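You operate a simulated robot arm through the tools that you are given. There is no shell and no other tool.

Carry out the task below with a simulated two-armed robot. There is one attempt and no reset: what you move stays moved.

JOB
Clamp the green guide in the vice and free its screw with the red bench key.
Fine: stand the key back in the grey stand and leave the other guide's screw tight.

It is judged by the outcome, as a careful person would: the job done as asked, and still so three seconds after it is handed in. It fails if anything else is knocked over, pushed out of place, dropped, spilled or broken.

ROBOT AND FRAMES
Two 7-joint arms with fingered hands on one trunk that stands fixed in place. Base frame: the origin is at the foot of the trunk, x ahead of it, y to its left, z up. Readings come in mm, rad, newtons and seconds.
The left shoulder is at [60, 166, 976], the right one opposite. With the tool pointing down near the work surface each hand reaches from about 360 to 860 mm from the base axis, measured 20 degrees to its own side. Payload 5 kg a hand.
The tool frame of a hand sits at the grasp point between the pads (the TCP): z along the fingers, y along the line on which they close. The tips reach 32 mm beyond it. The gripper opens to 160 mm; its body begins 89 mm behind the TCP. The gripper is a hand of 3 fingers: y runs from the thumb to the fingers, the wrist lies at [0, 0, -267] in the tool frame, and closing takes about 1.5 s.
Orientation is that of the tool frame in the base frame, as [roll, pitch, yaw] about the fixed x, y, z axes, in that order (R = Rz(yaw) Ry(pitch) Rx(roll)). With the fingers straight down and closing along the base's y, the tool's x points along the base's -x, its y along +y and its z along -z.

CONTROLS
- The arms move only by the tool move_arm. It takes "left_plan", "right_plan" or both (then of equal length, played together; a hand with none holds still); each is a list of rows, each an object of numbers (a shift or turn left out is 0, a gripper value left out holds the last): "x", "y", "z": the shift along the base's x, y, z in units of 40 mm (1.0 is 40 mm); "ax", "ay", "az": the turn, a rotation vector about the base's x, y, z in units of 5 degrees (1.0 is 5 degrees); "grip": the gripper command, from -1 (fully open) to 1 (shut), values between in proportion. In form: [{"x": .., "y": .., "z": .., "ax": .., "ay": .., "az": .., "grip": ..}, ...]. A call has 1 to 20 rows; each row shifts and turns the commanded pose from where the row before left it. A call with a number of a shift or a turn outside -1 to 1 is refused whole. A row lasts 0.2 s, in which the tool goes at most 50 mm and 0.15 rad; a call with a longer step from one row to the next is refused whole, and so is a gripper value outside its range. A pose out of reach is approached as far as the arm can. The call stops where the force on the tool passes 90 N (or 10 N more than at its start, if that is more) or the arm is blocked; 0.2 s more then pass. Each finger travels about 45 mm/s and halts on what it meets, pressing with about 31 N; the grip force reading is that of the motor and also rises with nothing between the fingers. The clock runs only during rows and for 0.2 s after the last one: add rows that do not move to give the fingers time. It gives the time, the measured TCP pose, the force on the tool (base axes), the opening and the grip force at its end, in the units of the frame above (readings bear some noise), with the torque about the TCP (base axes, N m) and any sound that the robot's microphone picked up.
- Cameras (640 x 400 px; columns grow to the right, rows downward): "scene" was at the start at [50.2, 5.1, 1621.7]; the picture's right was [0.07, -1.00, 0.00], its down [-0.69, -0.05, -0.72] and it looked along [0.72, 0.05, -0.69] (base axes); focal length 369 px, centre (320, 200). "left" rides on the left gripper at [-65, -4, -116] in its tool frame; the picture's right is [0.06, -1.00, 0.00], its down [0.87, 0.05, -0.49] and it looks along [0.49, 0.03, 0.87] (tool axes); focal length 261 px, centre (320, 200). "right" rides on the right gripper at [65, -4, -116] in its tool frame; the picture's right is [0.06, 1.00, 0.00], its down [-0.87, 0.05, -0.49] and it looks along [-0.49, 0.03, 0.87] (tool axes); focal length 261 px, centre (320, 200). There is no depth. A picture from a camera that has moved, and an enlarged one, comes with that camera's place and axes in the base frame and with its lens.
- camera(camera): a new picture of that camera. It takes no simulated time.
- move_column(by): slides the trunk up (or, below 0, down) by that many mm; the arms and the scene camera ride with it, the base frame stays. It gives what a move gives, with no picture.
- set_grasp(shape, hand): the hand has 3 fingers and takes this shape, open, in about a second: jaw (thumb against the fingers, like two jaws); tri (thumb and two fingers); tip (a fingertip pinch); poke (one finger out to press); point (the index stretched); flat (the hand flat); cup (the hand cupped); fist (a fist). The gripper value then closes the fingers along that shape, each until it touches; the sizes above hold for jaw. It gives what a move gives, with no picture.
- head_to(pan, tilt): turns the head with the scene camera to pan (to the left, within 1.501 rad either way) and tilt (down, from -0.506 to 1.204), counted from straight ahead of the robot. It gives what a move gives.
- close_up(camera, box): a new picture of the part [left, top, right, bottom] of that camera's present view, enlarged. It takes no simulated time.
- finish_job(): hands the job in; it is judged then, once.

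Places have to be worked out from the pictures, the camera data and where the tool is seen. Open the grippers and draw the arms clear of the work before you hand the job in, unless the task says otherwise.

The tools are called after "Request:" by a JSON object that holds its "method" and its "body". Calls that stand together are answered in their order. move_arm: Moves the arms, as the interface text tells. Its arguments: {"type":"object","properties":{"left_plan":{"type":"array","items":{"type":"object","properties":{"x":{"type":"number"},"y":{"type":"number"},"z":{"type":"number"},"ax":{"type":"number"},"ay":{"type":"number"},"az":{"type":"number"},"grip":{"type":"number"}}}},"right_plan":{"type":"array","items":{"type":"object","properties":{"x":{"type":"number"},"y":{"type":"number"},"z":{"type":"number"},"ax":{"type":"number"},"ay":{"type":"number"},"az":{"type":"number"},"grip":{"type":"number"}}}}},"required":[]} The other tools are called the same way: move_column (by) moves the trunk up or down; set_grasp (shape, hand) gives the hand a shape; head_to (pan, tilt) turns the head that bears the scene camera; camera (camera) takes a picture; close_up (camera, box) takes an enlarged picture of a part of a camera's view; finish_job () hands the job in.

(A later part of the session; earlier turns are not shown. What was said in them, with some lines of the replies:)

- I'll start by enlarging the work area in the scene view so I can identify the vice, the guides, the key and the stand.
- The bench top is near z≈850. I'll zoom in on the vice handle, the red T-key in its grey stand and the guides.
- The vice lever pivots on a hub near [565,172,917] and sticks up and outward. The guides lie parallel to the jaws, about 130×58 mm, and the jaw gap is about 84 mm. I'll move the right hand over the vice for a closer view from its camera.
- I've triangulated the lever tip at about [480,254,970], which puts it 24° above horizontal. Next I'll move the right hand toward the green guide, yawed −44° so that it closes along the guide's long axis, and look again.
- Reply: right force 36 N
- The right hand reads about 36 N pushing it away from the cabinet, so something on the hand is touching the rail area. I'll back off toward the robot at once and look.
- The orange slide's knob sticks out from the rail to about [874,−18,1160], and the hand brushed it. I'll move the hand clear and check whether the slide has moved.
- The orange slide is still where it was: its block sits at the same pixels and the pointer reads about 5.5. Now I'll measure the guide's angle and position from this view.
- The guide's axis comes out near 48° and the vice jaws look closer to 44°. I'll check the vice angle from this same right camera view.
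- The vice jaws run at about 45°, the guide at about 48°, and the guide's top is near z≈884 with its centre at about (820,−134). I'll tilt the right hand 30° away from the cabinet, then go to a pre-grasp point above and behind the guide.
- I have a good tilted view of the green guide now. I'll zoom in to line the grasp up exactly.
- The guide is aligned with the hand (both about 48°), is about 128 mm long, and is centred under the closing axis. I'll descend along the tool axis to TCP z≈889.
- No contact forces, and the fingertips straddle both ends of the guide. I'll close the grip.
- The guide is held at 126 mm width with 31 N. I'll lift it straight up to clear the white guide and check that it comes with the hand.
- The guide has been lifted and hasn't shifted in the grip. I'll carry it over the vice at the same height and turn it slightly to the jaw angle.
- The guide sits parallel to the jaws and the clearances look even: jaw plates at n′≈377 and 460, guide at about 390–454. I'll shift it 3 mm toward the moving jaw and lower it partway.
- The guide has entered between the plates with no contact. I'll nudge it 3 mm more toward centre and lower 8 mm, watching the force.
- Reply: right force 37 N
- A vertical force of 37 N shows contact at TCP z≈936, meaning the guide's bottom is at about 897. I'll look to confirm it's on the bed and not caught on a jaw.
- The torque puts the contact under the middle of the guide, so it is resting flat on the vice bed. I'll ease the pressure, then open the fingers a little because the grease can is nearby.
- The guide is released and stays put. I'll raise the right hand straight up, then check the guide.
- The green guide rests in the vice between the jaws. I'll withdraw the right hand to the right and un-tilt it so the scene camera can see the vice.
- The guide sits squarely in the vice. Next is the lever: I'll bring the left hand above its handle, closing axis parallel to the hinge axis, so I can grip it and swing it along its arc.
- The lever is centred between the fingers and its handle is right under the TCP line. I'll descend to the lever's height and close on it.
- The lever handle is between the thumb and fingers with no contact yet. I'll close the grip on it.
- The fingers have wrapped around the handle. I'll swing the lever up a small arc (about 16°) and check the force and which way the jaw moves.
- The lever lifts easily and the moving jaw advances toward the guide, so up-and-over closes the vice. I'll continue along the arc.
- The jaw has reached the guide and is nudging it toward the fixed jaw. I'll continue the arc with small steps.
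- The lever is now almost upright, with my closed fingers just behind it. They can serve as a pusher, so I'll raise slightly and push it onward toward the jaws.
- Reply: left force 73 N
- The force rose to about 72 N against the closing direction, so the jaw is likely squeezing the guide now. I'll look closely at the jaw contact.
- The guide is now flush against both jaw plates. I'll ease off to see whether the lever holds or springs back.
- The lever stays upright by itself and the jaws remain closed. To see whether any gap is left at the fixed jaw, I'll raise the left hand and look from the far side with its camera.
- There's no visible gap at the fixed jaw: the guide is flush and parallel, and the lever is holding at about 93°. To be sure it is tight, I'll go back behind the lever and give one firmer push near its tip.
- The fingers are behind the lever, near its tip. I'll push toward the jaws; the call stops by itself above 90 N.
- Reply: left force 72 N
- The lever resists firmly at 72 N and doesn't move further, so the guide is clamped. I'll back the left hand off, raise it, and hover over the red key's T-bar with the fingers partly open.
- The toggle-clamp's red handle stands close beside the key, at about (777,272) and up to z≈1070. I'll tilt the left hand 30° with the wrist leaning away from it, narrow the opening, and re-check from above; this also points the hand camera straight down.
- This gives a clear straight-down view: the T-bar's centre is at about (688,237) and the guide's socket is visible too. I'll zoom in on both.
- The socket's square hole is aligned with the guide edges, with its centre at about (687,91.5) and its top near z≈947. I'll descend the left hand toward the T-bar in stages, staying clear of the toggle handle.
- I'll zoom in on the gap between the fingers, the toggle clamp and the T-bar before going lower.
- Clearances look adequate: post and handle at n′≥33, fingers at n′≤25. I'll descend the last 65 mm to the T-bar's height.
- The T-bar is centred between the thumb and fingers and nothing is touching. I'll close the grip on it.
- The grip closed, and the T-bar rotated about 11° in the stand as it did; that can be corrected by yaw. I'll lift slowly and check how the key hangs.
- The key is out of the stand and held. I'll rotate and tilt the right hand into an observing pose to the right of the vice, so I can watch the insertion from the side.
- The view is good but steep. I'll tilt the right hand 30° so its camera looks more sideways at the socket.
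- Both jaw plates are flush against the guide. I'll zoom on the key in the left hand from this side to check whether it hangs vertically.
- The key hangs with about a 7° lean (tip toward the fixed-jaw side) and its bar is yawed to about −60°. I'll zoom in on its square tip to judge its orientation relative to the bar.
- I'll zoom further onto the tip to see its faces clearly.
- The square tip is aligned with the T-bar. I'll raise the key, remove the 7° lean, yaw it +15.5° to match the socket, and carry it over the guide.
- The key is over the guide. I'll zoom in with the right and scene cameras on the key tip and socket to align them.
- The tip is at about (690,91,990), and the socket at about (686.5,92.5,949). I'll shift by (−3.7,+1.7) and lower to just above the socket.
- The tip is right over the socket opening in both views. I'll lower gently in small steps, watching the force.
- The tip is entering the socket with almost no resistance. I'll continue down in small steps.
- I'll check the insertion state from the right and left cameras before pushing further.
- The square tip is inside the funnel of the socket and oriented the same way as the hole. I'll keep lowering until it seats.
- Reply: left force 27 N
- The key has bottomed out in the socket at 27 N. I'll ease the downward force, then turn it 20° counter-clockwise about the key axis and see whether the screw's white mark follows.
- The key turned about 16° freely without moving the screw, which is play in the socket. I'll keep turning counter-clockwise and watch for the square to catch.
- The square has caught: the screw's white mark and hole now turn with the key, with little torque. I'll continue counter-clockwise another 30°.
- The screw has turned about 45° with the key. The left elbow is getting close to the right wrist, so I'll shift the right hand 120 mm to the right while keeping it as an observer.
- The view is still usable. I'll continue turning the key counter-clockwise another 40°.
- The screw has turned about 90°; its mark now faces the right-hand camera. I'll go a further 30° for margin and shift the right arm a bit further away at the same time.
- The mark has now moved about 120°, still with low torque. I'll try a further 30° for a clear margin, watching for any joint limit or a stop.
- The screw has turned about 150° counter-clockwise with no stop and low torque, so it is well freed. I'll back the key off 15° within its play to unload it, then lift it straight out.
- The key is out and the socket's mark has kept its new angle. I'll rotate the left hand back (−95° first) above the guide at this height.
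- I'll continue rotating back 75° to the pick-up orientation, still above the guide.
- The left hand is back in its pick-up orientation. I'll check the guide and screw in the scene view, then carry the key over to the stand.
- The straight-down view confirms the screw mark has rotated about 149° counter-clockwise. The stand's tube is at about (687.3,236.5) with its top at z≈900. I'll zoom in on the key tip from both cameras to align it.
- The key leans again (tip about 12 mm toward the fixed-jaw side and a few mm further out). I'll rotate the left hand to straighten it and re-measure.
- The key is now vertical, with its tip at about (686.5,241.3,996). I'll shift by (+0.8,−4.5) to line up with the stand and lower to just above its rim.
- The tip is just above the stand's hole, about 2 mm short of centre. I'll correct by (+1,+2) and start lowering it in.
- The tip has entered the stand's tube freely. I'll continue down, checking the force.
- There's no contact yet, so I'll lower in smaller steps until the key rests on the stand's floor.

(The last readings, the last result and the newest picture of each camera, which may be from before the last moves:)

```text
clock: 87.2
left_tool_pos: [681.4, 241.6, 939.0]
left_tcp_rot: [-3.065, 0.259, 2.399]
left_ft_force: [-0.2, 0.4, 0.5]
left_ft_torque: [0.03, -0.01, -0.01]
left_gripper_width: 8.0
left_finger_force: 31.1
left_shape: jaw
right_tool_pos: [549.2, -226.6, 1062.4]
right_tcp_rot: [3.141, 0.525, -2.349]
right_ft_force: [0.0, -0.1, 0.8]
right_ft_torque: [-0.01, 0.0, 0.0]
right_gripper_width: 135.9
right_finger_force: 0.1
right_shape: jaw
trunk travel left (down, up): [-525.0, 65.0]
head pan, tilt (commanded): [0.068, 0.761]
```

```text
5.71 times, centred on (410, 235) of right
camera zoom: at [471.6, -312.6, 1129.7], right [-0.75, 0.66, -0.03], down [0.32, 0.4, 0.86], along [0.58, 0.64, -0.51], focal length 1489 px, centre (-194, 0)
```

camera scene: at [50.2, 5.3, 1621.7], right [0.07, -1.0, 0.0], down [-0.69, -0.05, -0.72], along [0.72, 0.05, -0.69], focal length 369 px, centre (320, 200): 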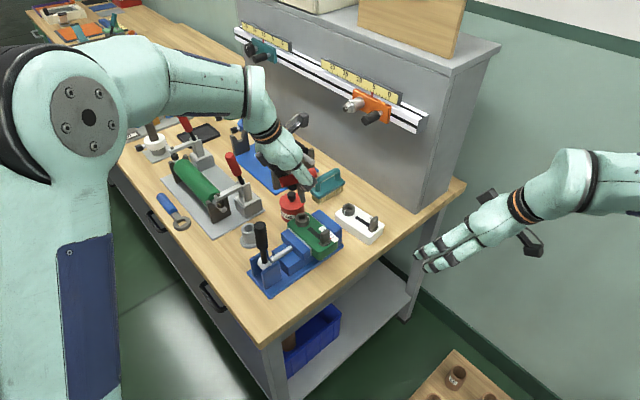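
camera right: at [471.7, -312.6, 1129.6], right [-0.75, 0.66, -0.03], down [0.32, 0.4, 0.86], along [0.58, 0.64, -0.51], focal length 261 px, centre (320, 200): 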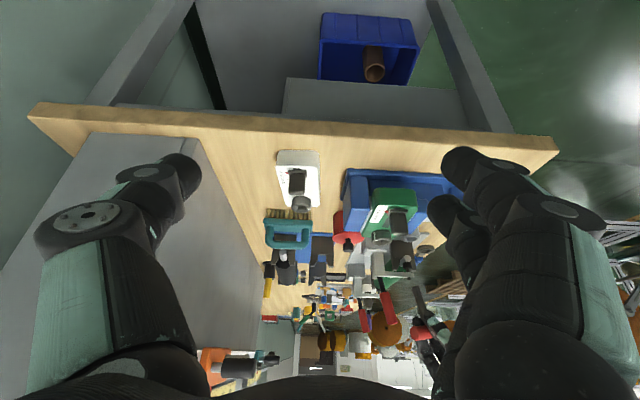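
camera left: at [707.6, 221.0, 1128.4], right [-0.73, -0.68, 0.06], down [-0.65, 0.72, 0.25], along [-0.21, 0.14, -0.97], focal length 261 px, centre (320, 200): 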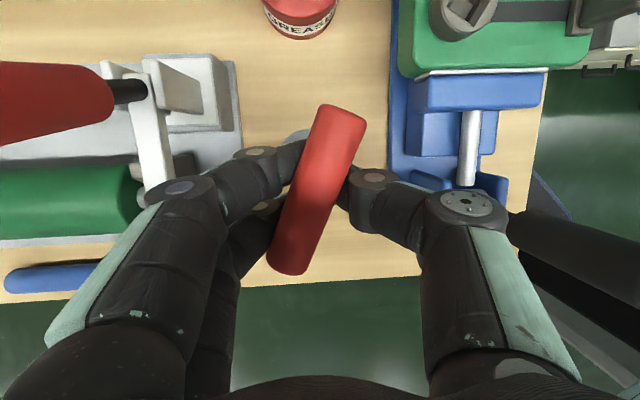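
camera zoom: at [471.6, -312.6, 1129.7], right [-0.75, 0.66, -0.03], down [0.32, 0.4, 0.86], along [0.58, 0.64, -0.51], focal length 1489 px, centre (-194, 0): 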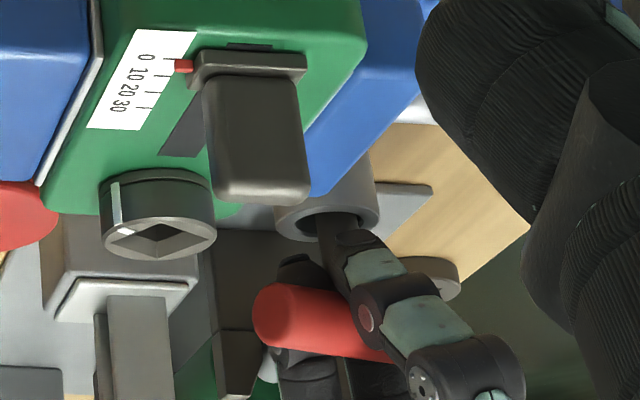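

The weight reading shows the key is now resting on the stand's floor. I'll open the fingers gradually and not too wide, because of the toggle handle.

Request:
{"method": "move_arm", "body": {"left_plan": [{"grip": 0.85}, {"grip": 0.75}, {"grip": 0.65}, {"grip": 0.55}, {"grip": 0.45}, {"grip": 0.4}, {}]}}

Request:
{"method": "camera", "body": {"camera": "left"}}

Request:
{"method": "close_up", "body": {"camera": "scene", "box": [225, 160, 285, 255]}}

Request:
{"method": "close_up", "body": {"camera": "right", "box": [380, 200, 460, 290]}}

```text
clock: 88.8
left_tool_pos: [682.2, 240.6, 939.0]
left_tcp_rot: [-3.062, 0.261, 2.397]
left_ft_force: [-0.1, 0.2, -0.5]
left_ft_torque: [0.04, -0.01, -0.01]
left_gripper_width: 47.6
left_finger_force: 0.0
left_shape: jaw
right_tool_pos: [550.0, -228.0, 1062.5]
right_tcp_rot: [3.139, 0.527, -2.349]
right_ft_force: [-1.2, -0.1, -0.5]
right_ft_torque: [-0.02, -0.04, -0.03]
right_gripper_width: 135.6
right_finger_force: 0.0
right_shape: jaw
trunk travel left (down, up): [-525.0, 65.0]
head pan, tilt (commanded): [0.068, 0.761]
```

```text
taken
camera left: at [708.1, 222.7, 1067.5], right [-0.73, -0.68, 0.06], down [-0.65, 0.72, 0.25], along [-0.21, 0.14, -0.97], focal length 261 px, centre (320, 200)
```

left: 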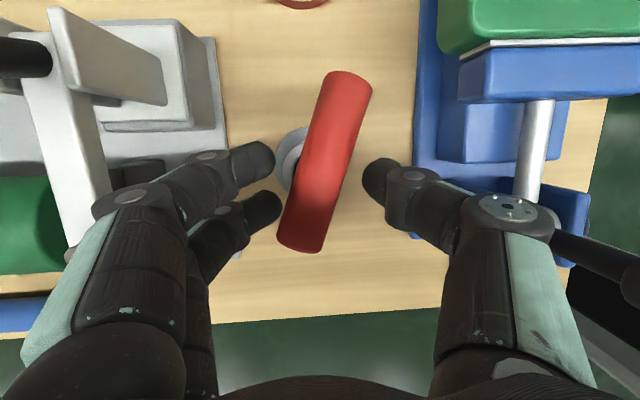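

```text
4.21 times, centred on (255, 208) of scene
camera zoom: at [50.2, 5.6, 1621.7], right [0.07, -1.0, 0.0], down [-0.69, -0.05, -0.72], along [0.72, 0.05, -0.69], focal length 1554 px, centre (594, 168)
```

zoom: 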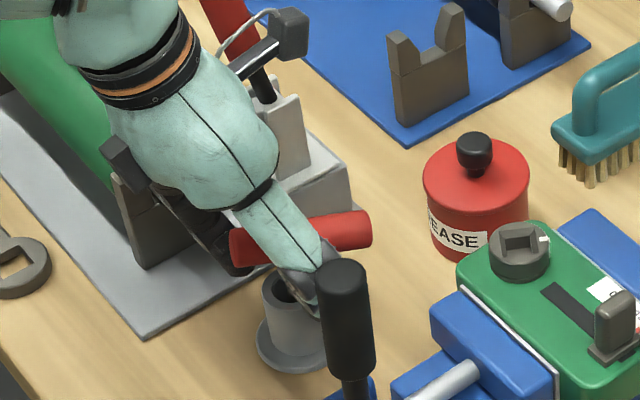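

```text
4.44 times, centred on (420, 245) of right
camera zoom: at [471.6, -312.6, 1129.7], right [-0.75, 0.66, -0.03], down [0.32, 0.4, 0.86], along [0.58, 0.64, -0.51], focal length 1158 px, centre (-124, 0)
```

zoom: 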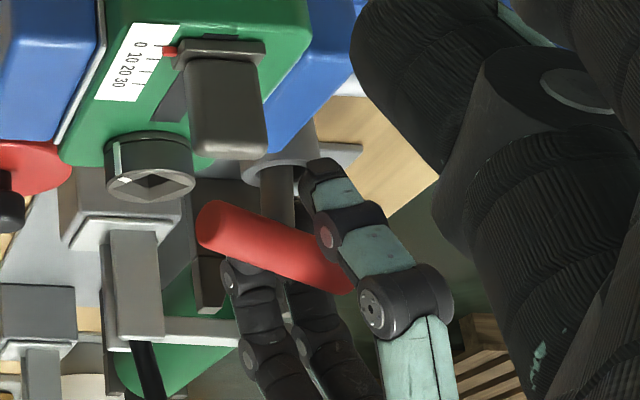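

The key is in the stand but leaned over when released. I want it upright, so I'll first look closely at its lean relative to the fingers.

Request:
{"method": "close_up", "body": {"camera": "left", "box": [200, 50, 440, 270]}}

Request:
{"method": "close_up", "body": {"camera": "scene", "box": [235, 190, 275, 250]}}

```text
1.82 times, centred on (320, 160) of left
camera zoom: at [708.1, 222.7, 1067.5], right [-0.73, -0.68, 0.06], down [-0.65, 0.72, 0.25], along [-0.21, 0.14, -0.97], focal length 474 px, centre (320, 273)
```

zoom: 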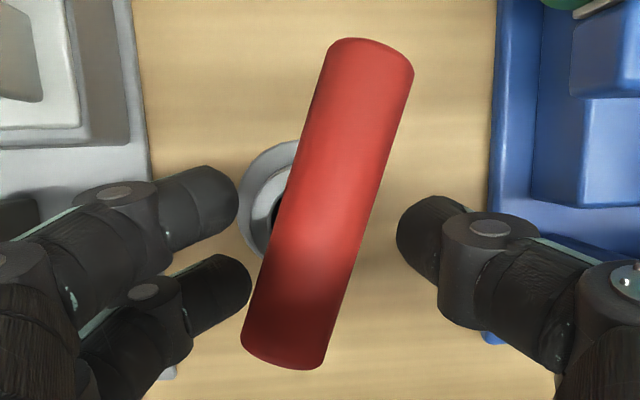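

```text
6.67 times, centred on (255, 220) of scene
camera zoom: at [50.2, 5.6, 1621.7], right [0.07, -1.0, 0.0], down [-0.69, -0.05, -0.72], along [0.72, 0.05, -0.69], focal length 2461 px, centre (753, 67)
```

zoom: 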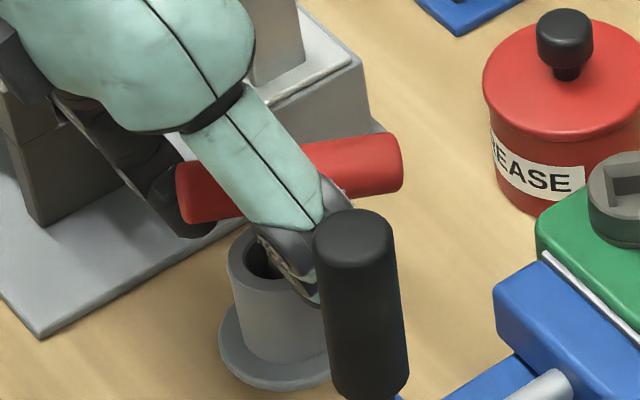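

The T-bar fell about 13 mm toward −y (8–10° of lean). I'll re-grip it: reduce the hand tilt by 8°, re-centre over the bar, and close again.

Request:
{"method": "move_arm", "body": {"left_plan": [{"ax": 0.56, "ay": 0.57, "x": 0.08, "y": -0.12}, {"ax": 0.56, "ay": 0.57, "x": 0.09, "y": -0.12}, {}]}}

Request:
{"method": "camera", "body": {"camera": "left"}}

Request:
{"method": "close_up", "body": {"camera": "scene", "box": [215, 150, 285, 250]}}

```text
clock: 89.6
left_tool_pos: [688.0, 232.1, 940.1]
left_tcp_rot: [-3.066, 0.119, 2.399]
left_ft_force: [0.4, 0.0, -0.8]
left_ft_torque: [-0.03, -0.04, -0.02]
left_gripper_width: 47.8
left_finger_force: 0.1
left_shape: jaw
right_tool_pos: [548.3, -226.3, 1062.9]
right_tcp_rot: [3.138, 0.527, -2.348]
right_ft_force: [0.1, -0.7, 0.3]
right_ft_torque: [0.0, -0.01, 0.02]
right_gripper_width: 135.8
right_finger_force: 0.2
right_shape: jaw
trunk travel left (down, up): [-525.0, 65.0]
head pan, tilt (commanded): [0.068, 0.761]
```

```text
taken
camera left: at [727.3, 201.3, 1061.8], right [-0.73, -0.69, 0.07], down [-0.62, 0.69, 0.38], along [-0.31, 0.23, -0.92], focal length 261 px, centre (320, 200)
```

left: 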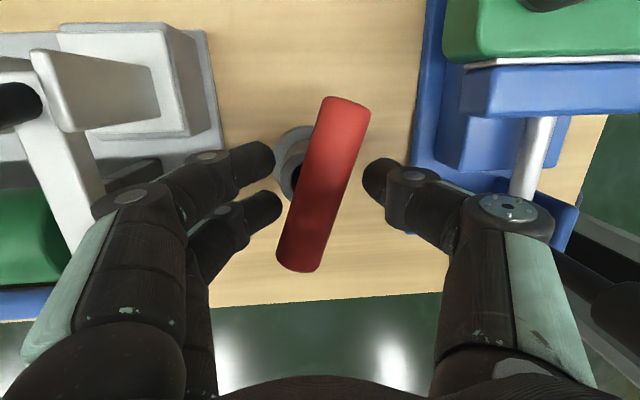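

```text
4.00 times, centred on (250, 200) of scene
camera zoom: at [50.1, 5.8, 1621.7], right [0.07, -1.0, 0.0], down [-0.69, -0.05, -0.72], along [0.72, 0.05, -0.69], focal length 1477 px, centre (600, 200)
```

zoom: 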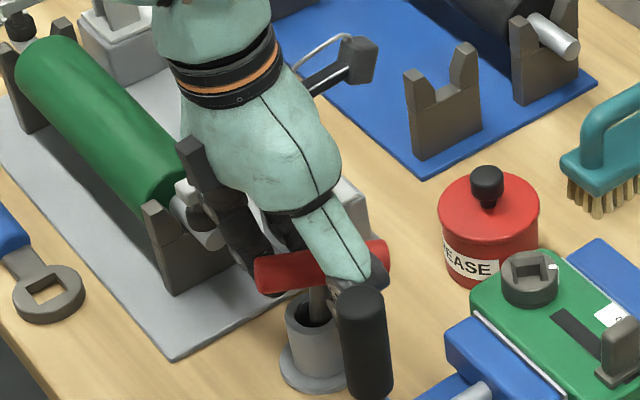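

The bar is between the fingers again. I'll close on it, then ease it back upright over the stand axis.

Request:
{"method": "move_arm", "body": {"left_plan": [{"grip": 0.7}, {"grip": 1}, {"grip": 1}, {"grip": 1}, {"grip": 1}, {}]}}

Request:
{"method": "camera", "body": {"camera": "left"}}

Request:
{"method": "close_up", "body": {"camera": "right", "box": [380, 200, 460, 290]}}

Request:
{"method": "close_up", "body": {"camera": "scene", "box": [215, 170, 285, 250]}}

```text
clock: 91.0
left_tool_pos: [688.5, 232.5, 938.5]
left_tcp_rot: [-3.067, 0.121, 2.397]
left_ft_force: [-0.2, 1.3, 0.0]
left_ft_torque: [0.11, 0.04, 0.03]
left_gripper_width: 2.2
left_finger_force: 30.8
left_shape: jaw
right_tool_pos: [550.7, -227.7, 1061.4]
right_tcp_rot: [3.14, 0.526, -2.351]
right_ft_force: [0.2, 0.5, -0.3]
right_ft_torque: [0.02, -0.04, -0.01]
right_gripper_width: 135.9
right_finger_force: 0.1
right_shape: jaw
trunk travel left (down, up): [-525.0, 65.0]
head pan, tilt (commanded): [0.068, 0.761]
```

```text
taken
camera left: at [727.3, 201.4, 1061.5], right [-0.73, -0.68, 0.07], down [-0.62, 0.69, 0.38], along [-0.31, 0.23, -0.92], focal length 261 px, centre (320, 200)
```

left: 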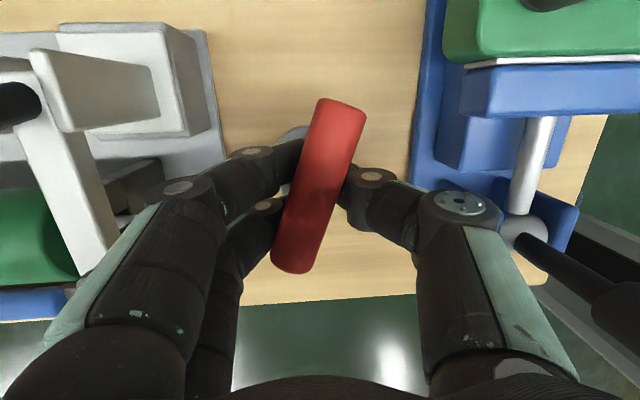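

```text
4.44 times, centred on (420, 245) of right
camera zoom: at [471.6, -312.5, 1129.7], right [-0.75, 0.66, -0.03], down [0.32, 0.4, 0.86], along [0.58, 0.64, -0.51], focal length 1158 px, centre (-124, 0)
```

zoom: 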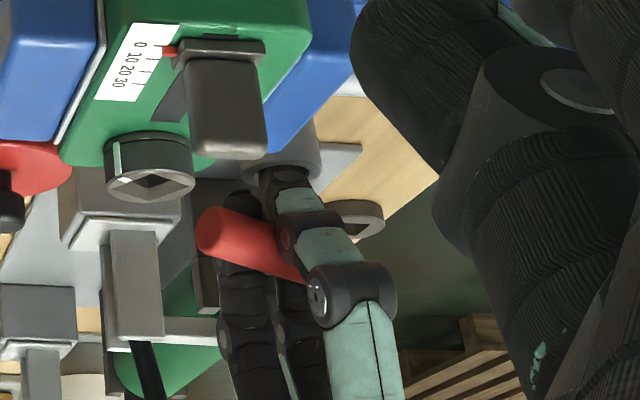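

```text
5.00 times, centred on (250, 210) of scene
camera zoom: at [50.3, 5.8, 1621.7], right [0.07, -1.0, 0.0], down [-0.69, -0.05, -0.72], along [0.72, 0.05, -0.69], focal length 1846 px, centre (670, 150)
```

zoom: 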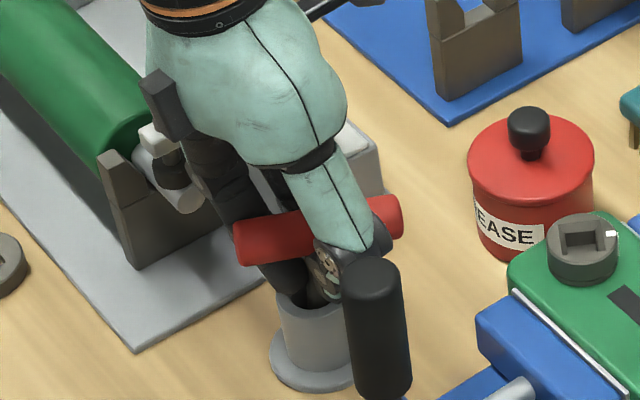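

The grip is closed and the key still leans about 7°. I'll shift the T-bar back over the stand axis and check the tilt.

Request:
{"method": "move_arm", "body": {"left_plan": [{"x": -0.07, "y": 0.12}, {"x": -0.075, "y": 0.13}, {}]}}

Request:
{"method": "camera", "body": {"camera": "left"}}

Request:
{"method": "close_up", "body": {"camera": "right", "box": [380, 200, 460, 290]}}

Request:
{"method": "close_up", "body": {"camera": "scene", "box": [215, 170, 285, 250]}}

```text
clock: 91.8
left_tool_pos: [683.3, 240.0, 940.4]
left_tcp_rot: [-3.066, 0.12, 2.397]
left_ft_force: [2.1, -9.5, -0.7]
left_ft_torque: [-0.7, -0.09, -0.06]
left_gripper_width: 2.6
left_finger_force: 31.3
left_shape: jaw
right_tool_pos: [549.9, -227.5, 1061.7]
right_tcp_rot: [3.139, 0.525, -2.35]
right_ft_force: [0.3, 0.8, 0.4]
right_ft_torque: [-0.02, -0.03, 0.02]
right_gripper_width: 135.9
right_finger_force: 0.0
right_shape: jaw
trunk travel left (down, up): [-525.0, 65.0]
head pan, tilt (commanded): [0.068, 0.761]
```

```text
taken
camera left: at [721.9, 209.2, 1062.0], right [-0.73, -0.68, 0.07], down [-0.62, 0.69, 0.38], along [-0.3, 0.23, -0.92], focal length 261 px, centre (320, 200)
```

left: 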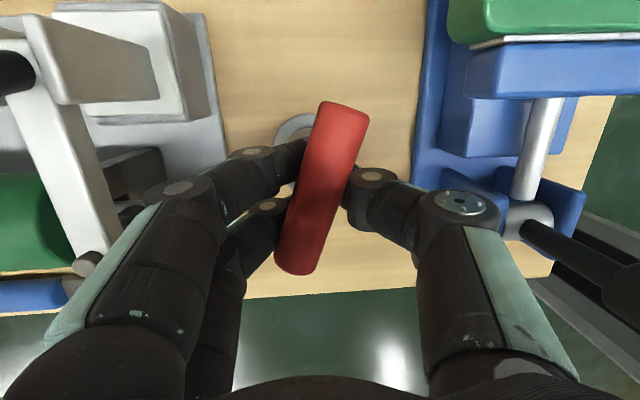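

```text
4.44 times, centred on (420, 245) of right
camera zoom: at [471.8, -313.1, 1129.4], right [-0.75, 0.66, -0.03], down [0.32, 0.4, 0.86], along [0.58, 0.64, -0.51], focal length 1158 px, centre (-124, 0)
```

zoom: 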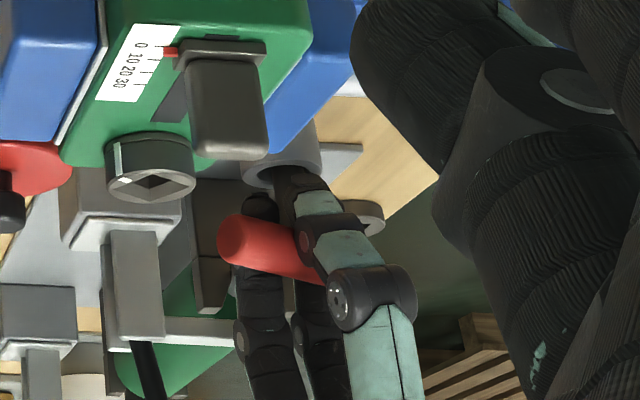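

```text
5.00 times, centred on (250, 210) of scene
camera zoom: at [50.5, 4.8, 1621.7], right [0.07, -1.0, 0.0], down [-0.69, -0.05, -0.72], along [0.72, 0.05, -0.69], focal length 1846 px, centre (670, 150)
```

zoom: 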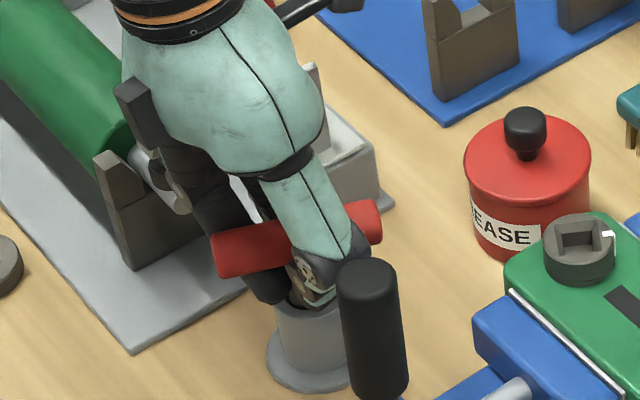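

A 9.5 N side force shows the key's tip pressing the tube wall, so the lean is fixed in my grip. I'll rotate the hand back by about 8° so the key itself becomes vertical.

Request:
{"method": "move_arm", "body": {"left_plan": [{"ax": -0.46, "ay": -0.25}, {"ax": -0.46, "ay": -0.25}, {"ax": -0.46, "ay": -0.25}, {}]}}

Request:
{"method": "camera", "body": {"camera": "left"}}

Request:
{"method": "close_up", "body": {"camera": "right", "box": [380, 200, 460, 290]}}

Request:
{"method": "close_up", "body": {"camera": "scene", "box": [215, 170, 285, 250]}}

```text
clock: 92.8
left_tool_pos: [683.7, 241.3, 939.7]
left_tcp_rot: [-3.022, 0.25, 2.406]
left_ft_force: [0.8, 0.5, -0.4]
left_ft_torque: [-0.01, 0.02, 0.02]
left_gripper_width: 2.1
left_finger_force: 31.3
left_shape: jaw
right_tool_pos: [549.3, -227.7, 1061.5]
right_tcp_rot: [3.141, 0.523, -2.351]
right_ft_force: [-0.5, 0.0, -0.1]
right_ft_torque: [-0.01, -0.02, 0.03]
right_gripper_width: 136.1
right_finger_force: 0.2
right_shape: jaw
trunk travel left (down, up): [-525.0, 65.0]
head pan, tilt (commanded): [0.068, 0.761]
```

```text
taken
camera left: at [714.0, 225.9, 1066.9], right [-0.73, -0.67, 0.1], down [-0.64, 0.73, 0.25], along [-0.24, 0.12, -0.96], focal length 261 px, centre (320, 200)
```

left: 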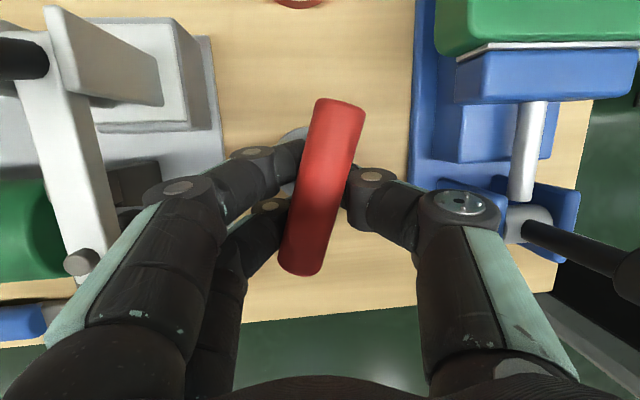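

```text
4.44 times, centred on (420, 245) of right
camera zoom: at [471.5, -313.0, 1129.6], right [-0.75, 0.66, -0.03], down [0.32, 0.4, 0.86], along [0.58, 0.64, -0.51], focal length 1158 px, centre (-124, 0)
```

zoom: 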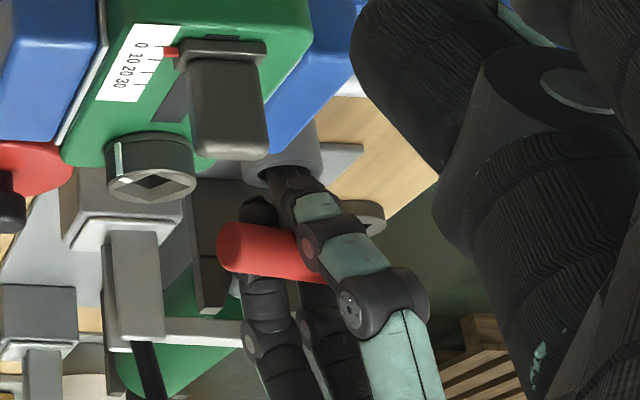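

```text
5.00 times, centred on (250, 210) of scene
camera zoom: at [50.4, 5.5, 1621.7], right [0.07, -1.0, 0.0], down [-0.69, -0.05, -0.72], along [0.72, 0.05, -0.69], focal length 1846 px, centre (670, 150)
```

zoom: 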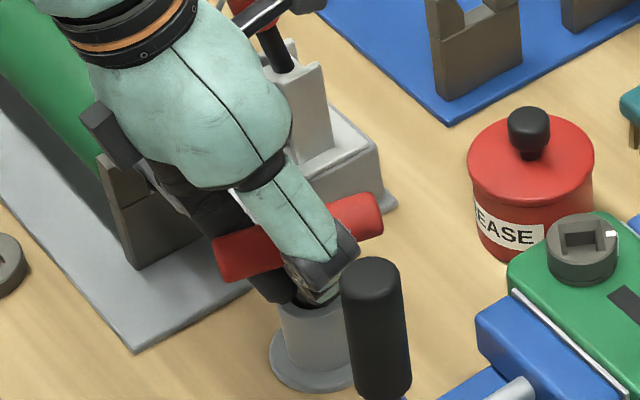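

The key is now upright: the side forces are gone and its position over the tube matches the original picture. I'll lower a hair to seat it on the floor and check the vertical force.

Request:
{"method": "move_arm", "body": {"left_plan": [{"z": -0.05}, {}]}}

```text
clock: 93.4
left_tool_pos: [682.7, 242.0, 938.2]
left_tcp_rot: [-3.021, 0.249, 2.408]
left_ft_force: [0.2, -0.5, 0.6]
left_ft_torque: [-0.01, -0.01, -0.03]
left_gripper_width: 2.3
left_finger_force: 31.0
left_shape: jaw
right_tool_pos: [548.4, -227.3, 1062.7]
right_tcp_rot: [3.139, 0.526, -2.349]
right_ft_force: [-0.7, -0.2, 0.3]
right_ft_torque: [0.01, -0.05, 0.02]
right_gripper_width: 135.9
right_finger_force: 0.0
right_shape: jaw
trunk travel left (down, up): [-525.0, 65.0]
head pan, tilt (commanded): [0.068, 0.761]
```

Request:
{"method": "move_arm", "body": {"left_plan": [{"z": -0.06}, {}]}}

```text
clock: 94.0
left_tool_pos: [682.7, 242.3, 936.9]
left_tcp_rot: [-3.022, 0.253, 2.406]
left_ft_force: [-0.8, -1.1, 12.2]
left_ft_torque: [-0.03, -0.01, 0.0]
left_gripper_width: 2.6
left_finger_force: 30.8
left_shape: jaw
right_tool_pos: [548.7, -227.5, 1063.6]
right_tcp_rot: [3.14, 0.526, -2.35]
right_ft_force: [0.1, -0.6, 0.0]
right_ft_torque: [0.01, -0.01, 0.0]
right_gripper_width: 136.0
right_finger_force: 0.0
right_shape: jaw
trunk travel left (down, up): [-525.0, 65.0]
head pan, tilt (commanded): [0.068, 0.761]
```

It is now pressed on the floor at 12 N. I'll relax the pressure slightly and open very slowly so the key isn't disturbed.

Request:
{"method": "move_arm", "body": {"left_plan": [{"z": 0.03, "grip": 0.97}, {"grip": 0.94}, {"grip": 0.91}, {"grip": 0.88}, {"grip": 0.85}, {"grip": 0.82}, {"grip": 0.79}, {"grip": 0.76}, {"grip": 0.73}, {"grip": 0.7}, {"grip": 0.67}, {"grip": 0.64}, {"grip": 0.61}, {"grip": 0.58}, {"grip": 0.55}, {"grip": 0.52}, {"grip": 0.49}, {"grip": 0.46}, {"grip": 0.43}, {"grip": 0.4}]}}

Request:
{"method": "camera", "body": {"camera": "left"}}

Request:
{"method": "close_up", "body": {"camera": "right", "box": [380, 200, 460, 290]}}

Request:
{"method": "close_up", "body": {"camera": "scene", "box": [215, 170, 285, 250]}}

```text
clock: 98.2
left_tool_pos: [683.0, 241.5, 936.7]
left_tcp_rot: [-3.021, 0.249, 2.407]
left_ft_force: [-0.1, -0.4, -0.4]
left_ft_torque: [0.0, 0.01, -0.02]
left_gripper_width: 47.6
left_finger_force: 0.0
left_shape: jaw
right_tool_pos: [550.3, -227.3, 1061.6]
right_tcp_rot: [3.14, 0.526, -2.349]
right_ft_force: [-0.5, -0.2, -0.1]
right_ft_torque: [0.01, -0.03, 0.0]
right_gripper_width: 136.1
right_finger_force: 0.0
right_shape: jaw
trunk travel left (down, up): [-525.0, 65.0]
head pan, tilt (commanded): [0.068, 0.761]
```

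```text
taken
camera left: at [713.5, 226.3, 1063.8], right [-0.73, -0.67, 0.1], down [-0.64, 0.73, 0.25], along [-0.24, 0.12, -0.96], focal length 261 px, centre (320, 200)
```

left: 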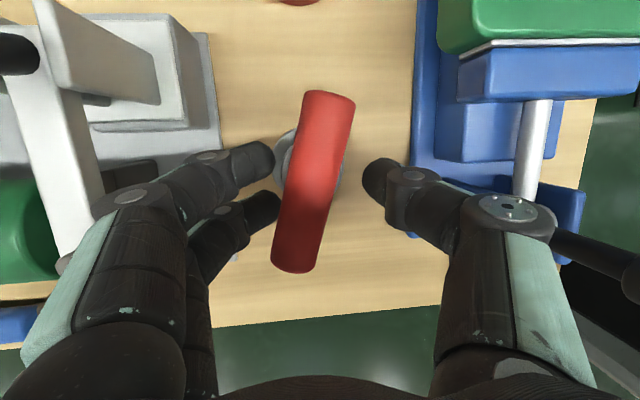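

```text
4.44 times, centred on (420, 245) of right
camera zoom: at [471.6, -312.6, 1129.7], right [-0.75, 0.66, -0.03], down [0.32, 0.4, 0.86], along [0.58, 0.64, -0.51], focal length 1158 px, centre (-124, 0)
```

zoom: 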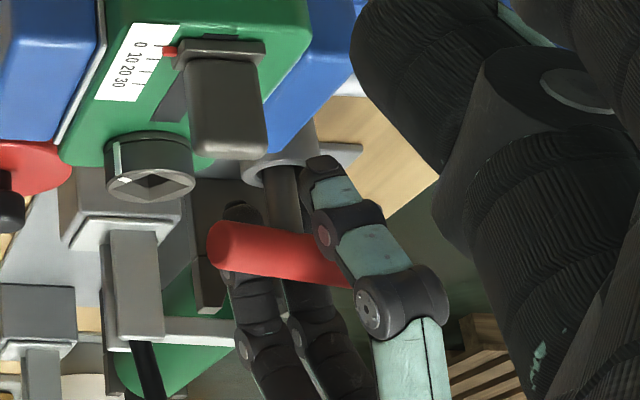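

```text
5.00 times, centred on (250, 210) of scene
camera zoom: at [50.2, 5.6, 1621.7], right [0.07, -1.0, 0.0], down [-0.69, -0.05, -0.72], along [0.72, 0.05, -0.69], focal length 1846 px, centre (670, 150)
```

zoom: 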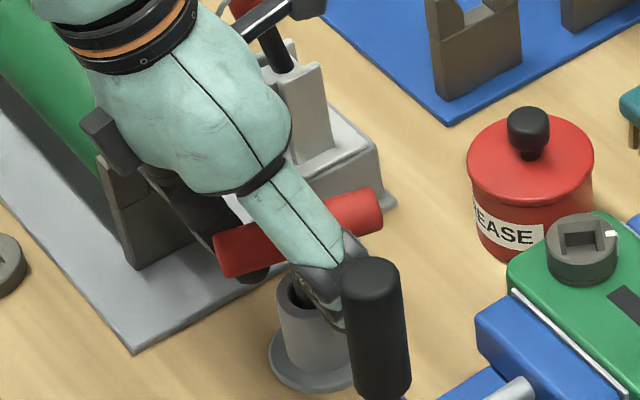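

The key now stands upright in the stand, with the tube visible on both sides of the bar. One finger is close to the bar, so I'll centre the hand by 4 mm and then rise slowly.

Request:
{"method": "move_arm", "body": {"left_plan": [{"x": 0.035, "y": 0.036}, {"x": 0.035, "y": 0.036}, {}]}}

Request:
{"method": "camera", "body": {"camera": "left"}}

```text
clock: 99.0
left_tool_pos: [686.3, 245.1, 936.3]
left_tcp_rot: [-3.02, 0.249, 2.407]
left_ft_force: [-0.3, 0.5, -0.4]
left_ft_torque: [-0.03, -0.02, 0.02]
left_gripper_width: 47.6
left_finger_force: 0.0
left_shape: jaw
right_tool_pos: [548.2, -228.3, 1062.7]
right_tcp_rot: [3.14, 0.526, -2.348]
right_ft_force: [0.0, -0.6, -0.4]
right_ft_torque: [-0.04, -0.01, -0.02]
right_gripper_width: 135.9
right_finger_force: 0.1
right_shape: jaw
trunk travel left (down, up): [-525.0, 65.0]
head pan, tilt (commanded): [0.068, 0.761]
```

```text
taken
camera left: at [716.4, 229.1, 1063.7], right [-0.73, -0.67, 0.1], down [-0.64, 0.73, 0.25], along [-0.24, 0.12, -0.96], focal length 261 px, centre (320, 200)
```

left: 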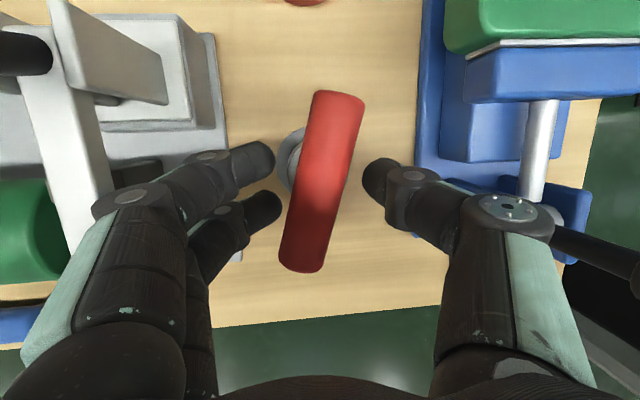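

The fingers now clear the bar on both sides. I'll raise the hand straight up, slowly at first.

Request:
{"method": "move_arm", "body": {"left_plan": [{"z": 0.15}, {"z": 0.25}, {"z": 0.4}, {"z": 0.6}, {"z": 0.8}, {"z": 0.8}, {"z": 0.8}, {}]}}

Request:
{"method": "camera", "body": {"camera": "left"}}

Request:
{"method": "close_up", "body": {"camera": "scene", "box": [215, 170, 285, 250]}}

Request:
{"method": "close_up", "body": {"camera": "right", "box": [370, 200, 460, 290]}}

```text
clock: 100.8
left_tool_pos: [685.4, 247.2, 1088.7]
left_tcp_rot: [-3.023, 0.25, 2.405]
left_ft_force: [-0.2, -0.5, 0.4]
left_ft_torque: [0.02, 0.01, -0.02]
left_gripper_width: 47.7
left_finger_force: 0.1
left_shape: jaw
right_tool_pos: [549.5, -226.9, 1062.4]
right_tcp_rot: [3.141, 0.526, -2.35]
right_ft_force: [0.4, -1.3, 0.5]
right_ft_torque: [-0.02, 0.01, 0.01]
right_gripper_width: 135.9
right_finger_force: 0.0
right_shape: jaw
trunk travel left (down, up): [-525.0, 65.0]
head pan, tilt (commanded): [0.068, 0.761]
```

```text
taken
camera left: at [716.8, 230.0, 1216.4], right [-0.73, -0.67, 0.1], down [-0.64, 0.73, 0.25], along [-0.24, 0.12, -0.96], focal length 261 px, centre (320, 200)
```

left: 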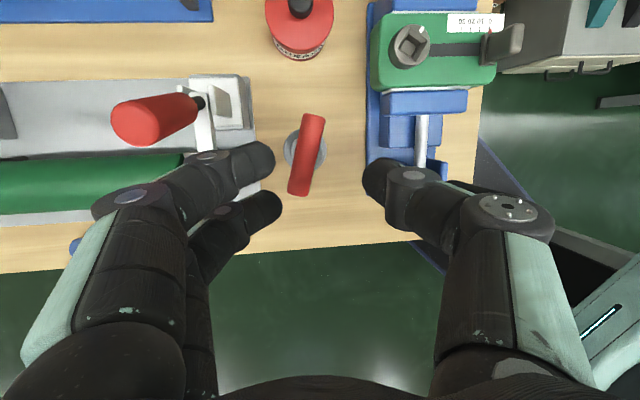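

```text
5.00 times, centred on (250, 210) of scene
camera zoom: at [50.5, 5.7, 1621.7], right [0.07, -1.0, 0.0], down [-0.69, -0.05, -0.72], along [0.72, 0.05, -0.69], focal length 1846 px, centre (670, 150)
```

zoom: 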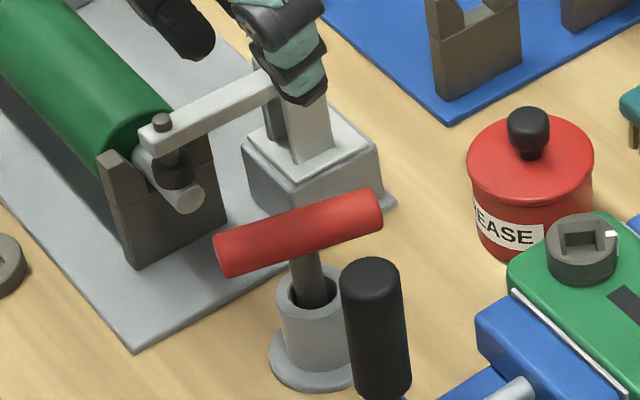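

```text
4.44 times, centred on (415, 245) of right
camera zoom: at [471.8, -312.5, 1129.6], right [-0.75, 0.66, -0.03], down [0.32, 0.4, 0.86], along [0.58, 0.64, -0.51], focal length 1158 px, centre (-102, 0)
```

zoom: 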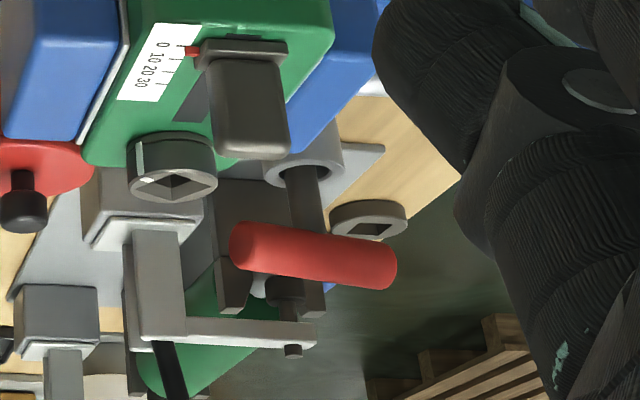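

The key stands upright in the stand. I'll raise the left hand clear, retract both arms from the work, and open both grippers.

Request:
{"method": "move_arm", "body": {"left_plan": [{"z": 0.8}, {"z": 0.9}, {"z": 0.9}, {"z": 0.5, "x": -0.6}, {"x": -0.9, "y": 0.1}, {"x": -0.9, "y": 0.1}, {"x": -0.9, "y": 0.2}, {"x": -0.9, "y": 0.2}, {"x": -0.6, "y": 0.2, "grip": -1}, {"grip": -1}, {"grip": -1}, {"grip": -1}, {"grip": -1}], "right_plan": [{"z": 0.5, "x": -0.3}, {"z": 0.5, "x": -0.3, "y": -0.2}, {"z": 0.5, "x": -0.3, "y": -0.2}, {"x": -0.3, "y": -0.2}, {"x": -0.3, "y": -0.2}, {}, {}, {"grip": -1}, {"grip": -1}, {"grip": -1}, {"grip": -1}, {"grip": -1}, {"grip": -1}]}}

Request:
{"method": "camera", "body": {"camera": "scene"}}

Request:
{"method": "close_up", "body": {"camera": "scene", "box": [210, 160, 400, 300]}}

Request:
{"method": "close_up", "body": {"camera": "scene", "box": [225, 170, 345, 270]}}

```text
clock: 103.6
left_tool_pos: [493.6, 276.4, 1212.5]
left_tcp_rot: [-3.021, 0.249, 2.406]
left_ft_force: [0.2, -0.9, -0.2]
left_ft_torque: [-0.02, 0.02, 0.02]
left_gripper_width: 154.0
left_finger_force: 0.1
left_shape: jaw
right_tool_pos: [489.9, -258.7, 1121.7]
right_tcp_rot: [3.139, 0.525, -2.348]
right_ft_force: [0.7, 0.4, -0.1]
right_ft_torque: [0.01, -0.03, 0.0]
right_gripper_width: 159.9
right_finger_force: 0.0
right_shape: jaw
trunk travel left (down, up): [-525.0, 65.0]
head pan, tilt (commanded): [0.068, 0.761]
```

```text
taken
camera scene: at [50.0, 5.7, 1621.7], right [0.07, -1.0, 0.0], down [-0.69, -0.05, -0.72], along [0.72, 0.05, -0.69], focal length 369 px, centre (320, 200)
```

scene: 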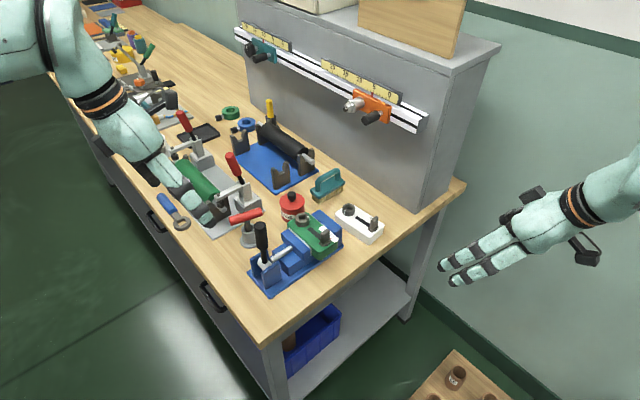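

```text
2.86 times, centred on (305, 230) of scene
camera zoom: at [50.0, 5.7, 1621.7], right [0.07, -1.0, 0.0], down [-0.69, -0.05, -0.72], along [0.72, 0.05, -0.69], focal length 1055 px, centre (363, 114)
```

zoom: 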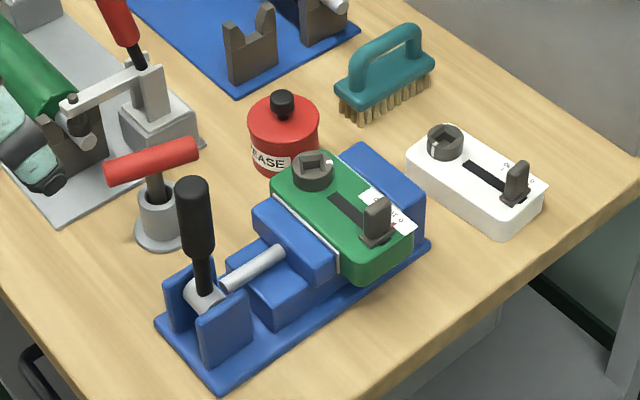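

```text
4.00 times, centred on (285, 220) of scene
camera zoom: at [50.0, 5.7, 1621.7], right [0.07, -1.0, 0.0], down [-0.69, -0.05, -0.72], along [0.72, 0.05, -0.69], focal length 1477 px, centre (460, 120)
```

zoom: 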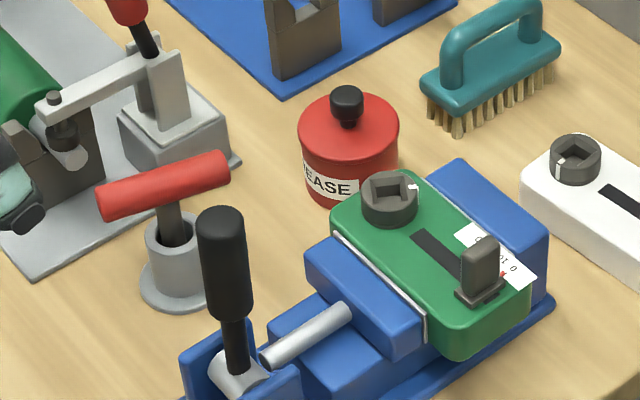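

Everything looks right: the guide is clamped, its screw mark has turned about 150°, the key is upright in the stand, and the white guide and other items haven't moved. I'll draw the left arm further clear and take a last look.

Request:
{"method": "move_arm", "body": {"left_plan": [{"z": 0.8, "x": -0.3}, {"z": 0.8, "x": -0.3}, {"z": 0.6, "x": -0.3, "y": 0.2}, {}, {}]}}

Request:
{"method": "close_up", "body": {"camera": "scene", "box": [120, 60, 440, 300]}}

Request:
{"method": "close_up", "body": {"camera": "scene", "box": [220, 10, 460, 160]}}

```text
clock: 104.8
left_tool_pos: [457.6, 285.0, 1300.1]
left_tcp_rot: [-3.021, 0.251, 2.407]
left_ft_force: [-0.7, -0.9, -0.1]
left_ft_torque: [0.0, -0.03, -0.01]
left_gripper_width: 159.9
left_finger_force: 0.0
left_shape: jaw
right_tool_pos: [489.4, -258.3, 1122.6]
right_tcp_rot: [3.141, 0.525, -2.349]
right_ft_force: [0.2, 0.2, 0.2]
right_ft_torque: [0.01, 0.0, -0.03]
right_gripper_width: 160.1
right_finger_force: 0.0
right_shape: jaw
trunk travel left (down, up): [-525.0, 65.0]
head pan, tilt (commanded): [0.068, 0.761]
```

```text
1.67 times, centred on (280, 180) of scene
camera zoom: at [49.8, 5.7, 1621.7], right [0.07, -1.0, 0.0], down [-0.69, -0.05, -0.72], along [0.72, 0.05, -0.69], focal length 615 px, centre (387, 233)
```

zoom: 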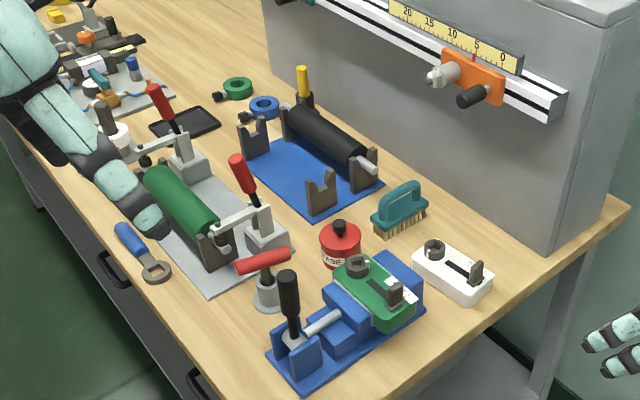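

```text
2.67 times, centred on (340, 85) of scene
camera zoom: at [49.8, 5.7, 1621.7], right [0.07, -1.0, 0.0], down [-0.69, -0.05, -0.72], along [0.72, 0.05, -0.69], focal length 984 px, centre (267, 507)
```

zoom: 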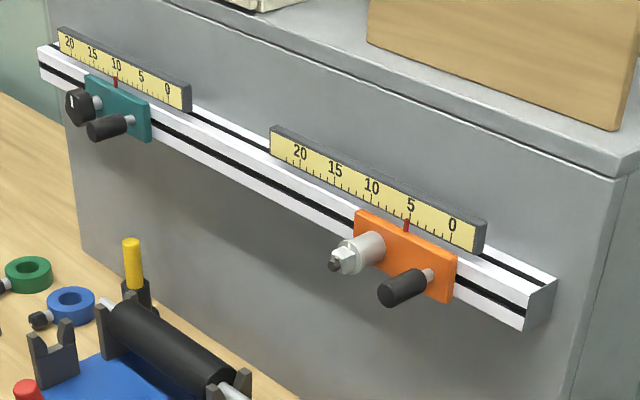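

The final view shows the guide clamped, the screw freed, the key upright in its stand, and the orange slide and everything else in place. Both arms are clear and both grippers are open, so I'm handing the job in.

Request:
{"method": "finish_job", "body": {}}

```text
The job is handed in.
```

The job is handed in: the green guide is clamped in the vice, its screw is freed, and the red key is back upright in the grey stand.

- **Clamp:** The guide sits flush against both jaw plates. The lever held at just past upright under a push of about 72 N, and the guide didn't move while I turned the screw.
- **Screw:** I turned it about 150° counter-clockwise, judged from its white mark. It never reached a stop and the torque stayed low. I didn't move the slider to test that it is loose.
- **Key:** The first release left it leaning 8–10° in the stand, so I re-gripped it, straightened it and let go more slowly. It was still upright in the last view.
- **Other guide:** I never touched the white guide, so its screw is still tight.

Early on, the right hand pressed against the knob of the orange slide on the rail with about 36 N. I backed off at once, and the slide's pointer and position looked the same before and after. Nothing else was knocked or moved as far as the final pictures show.
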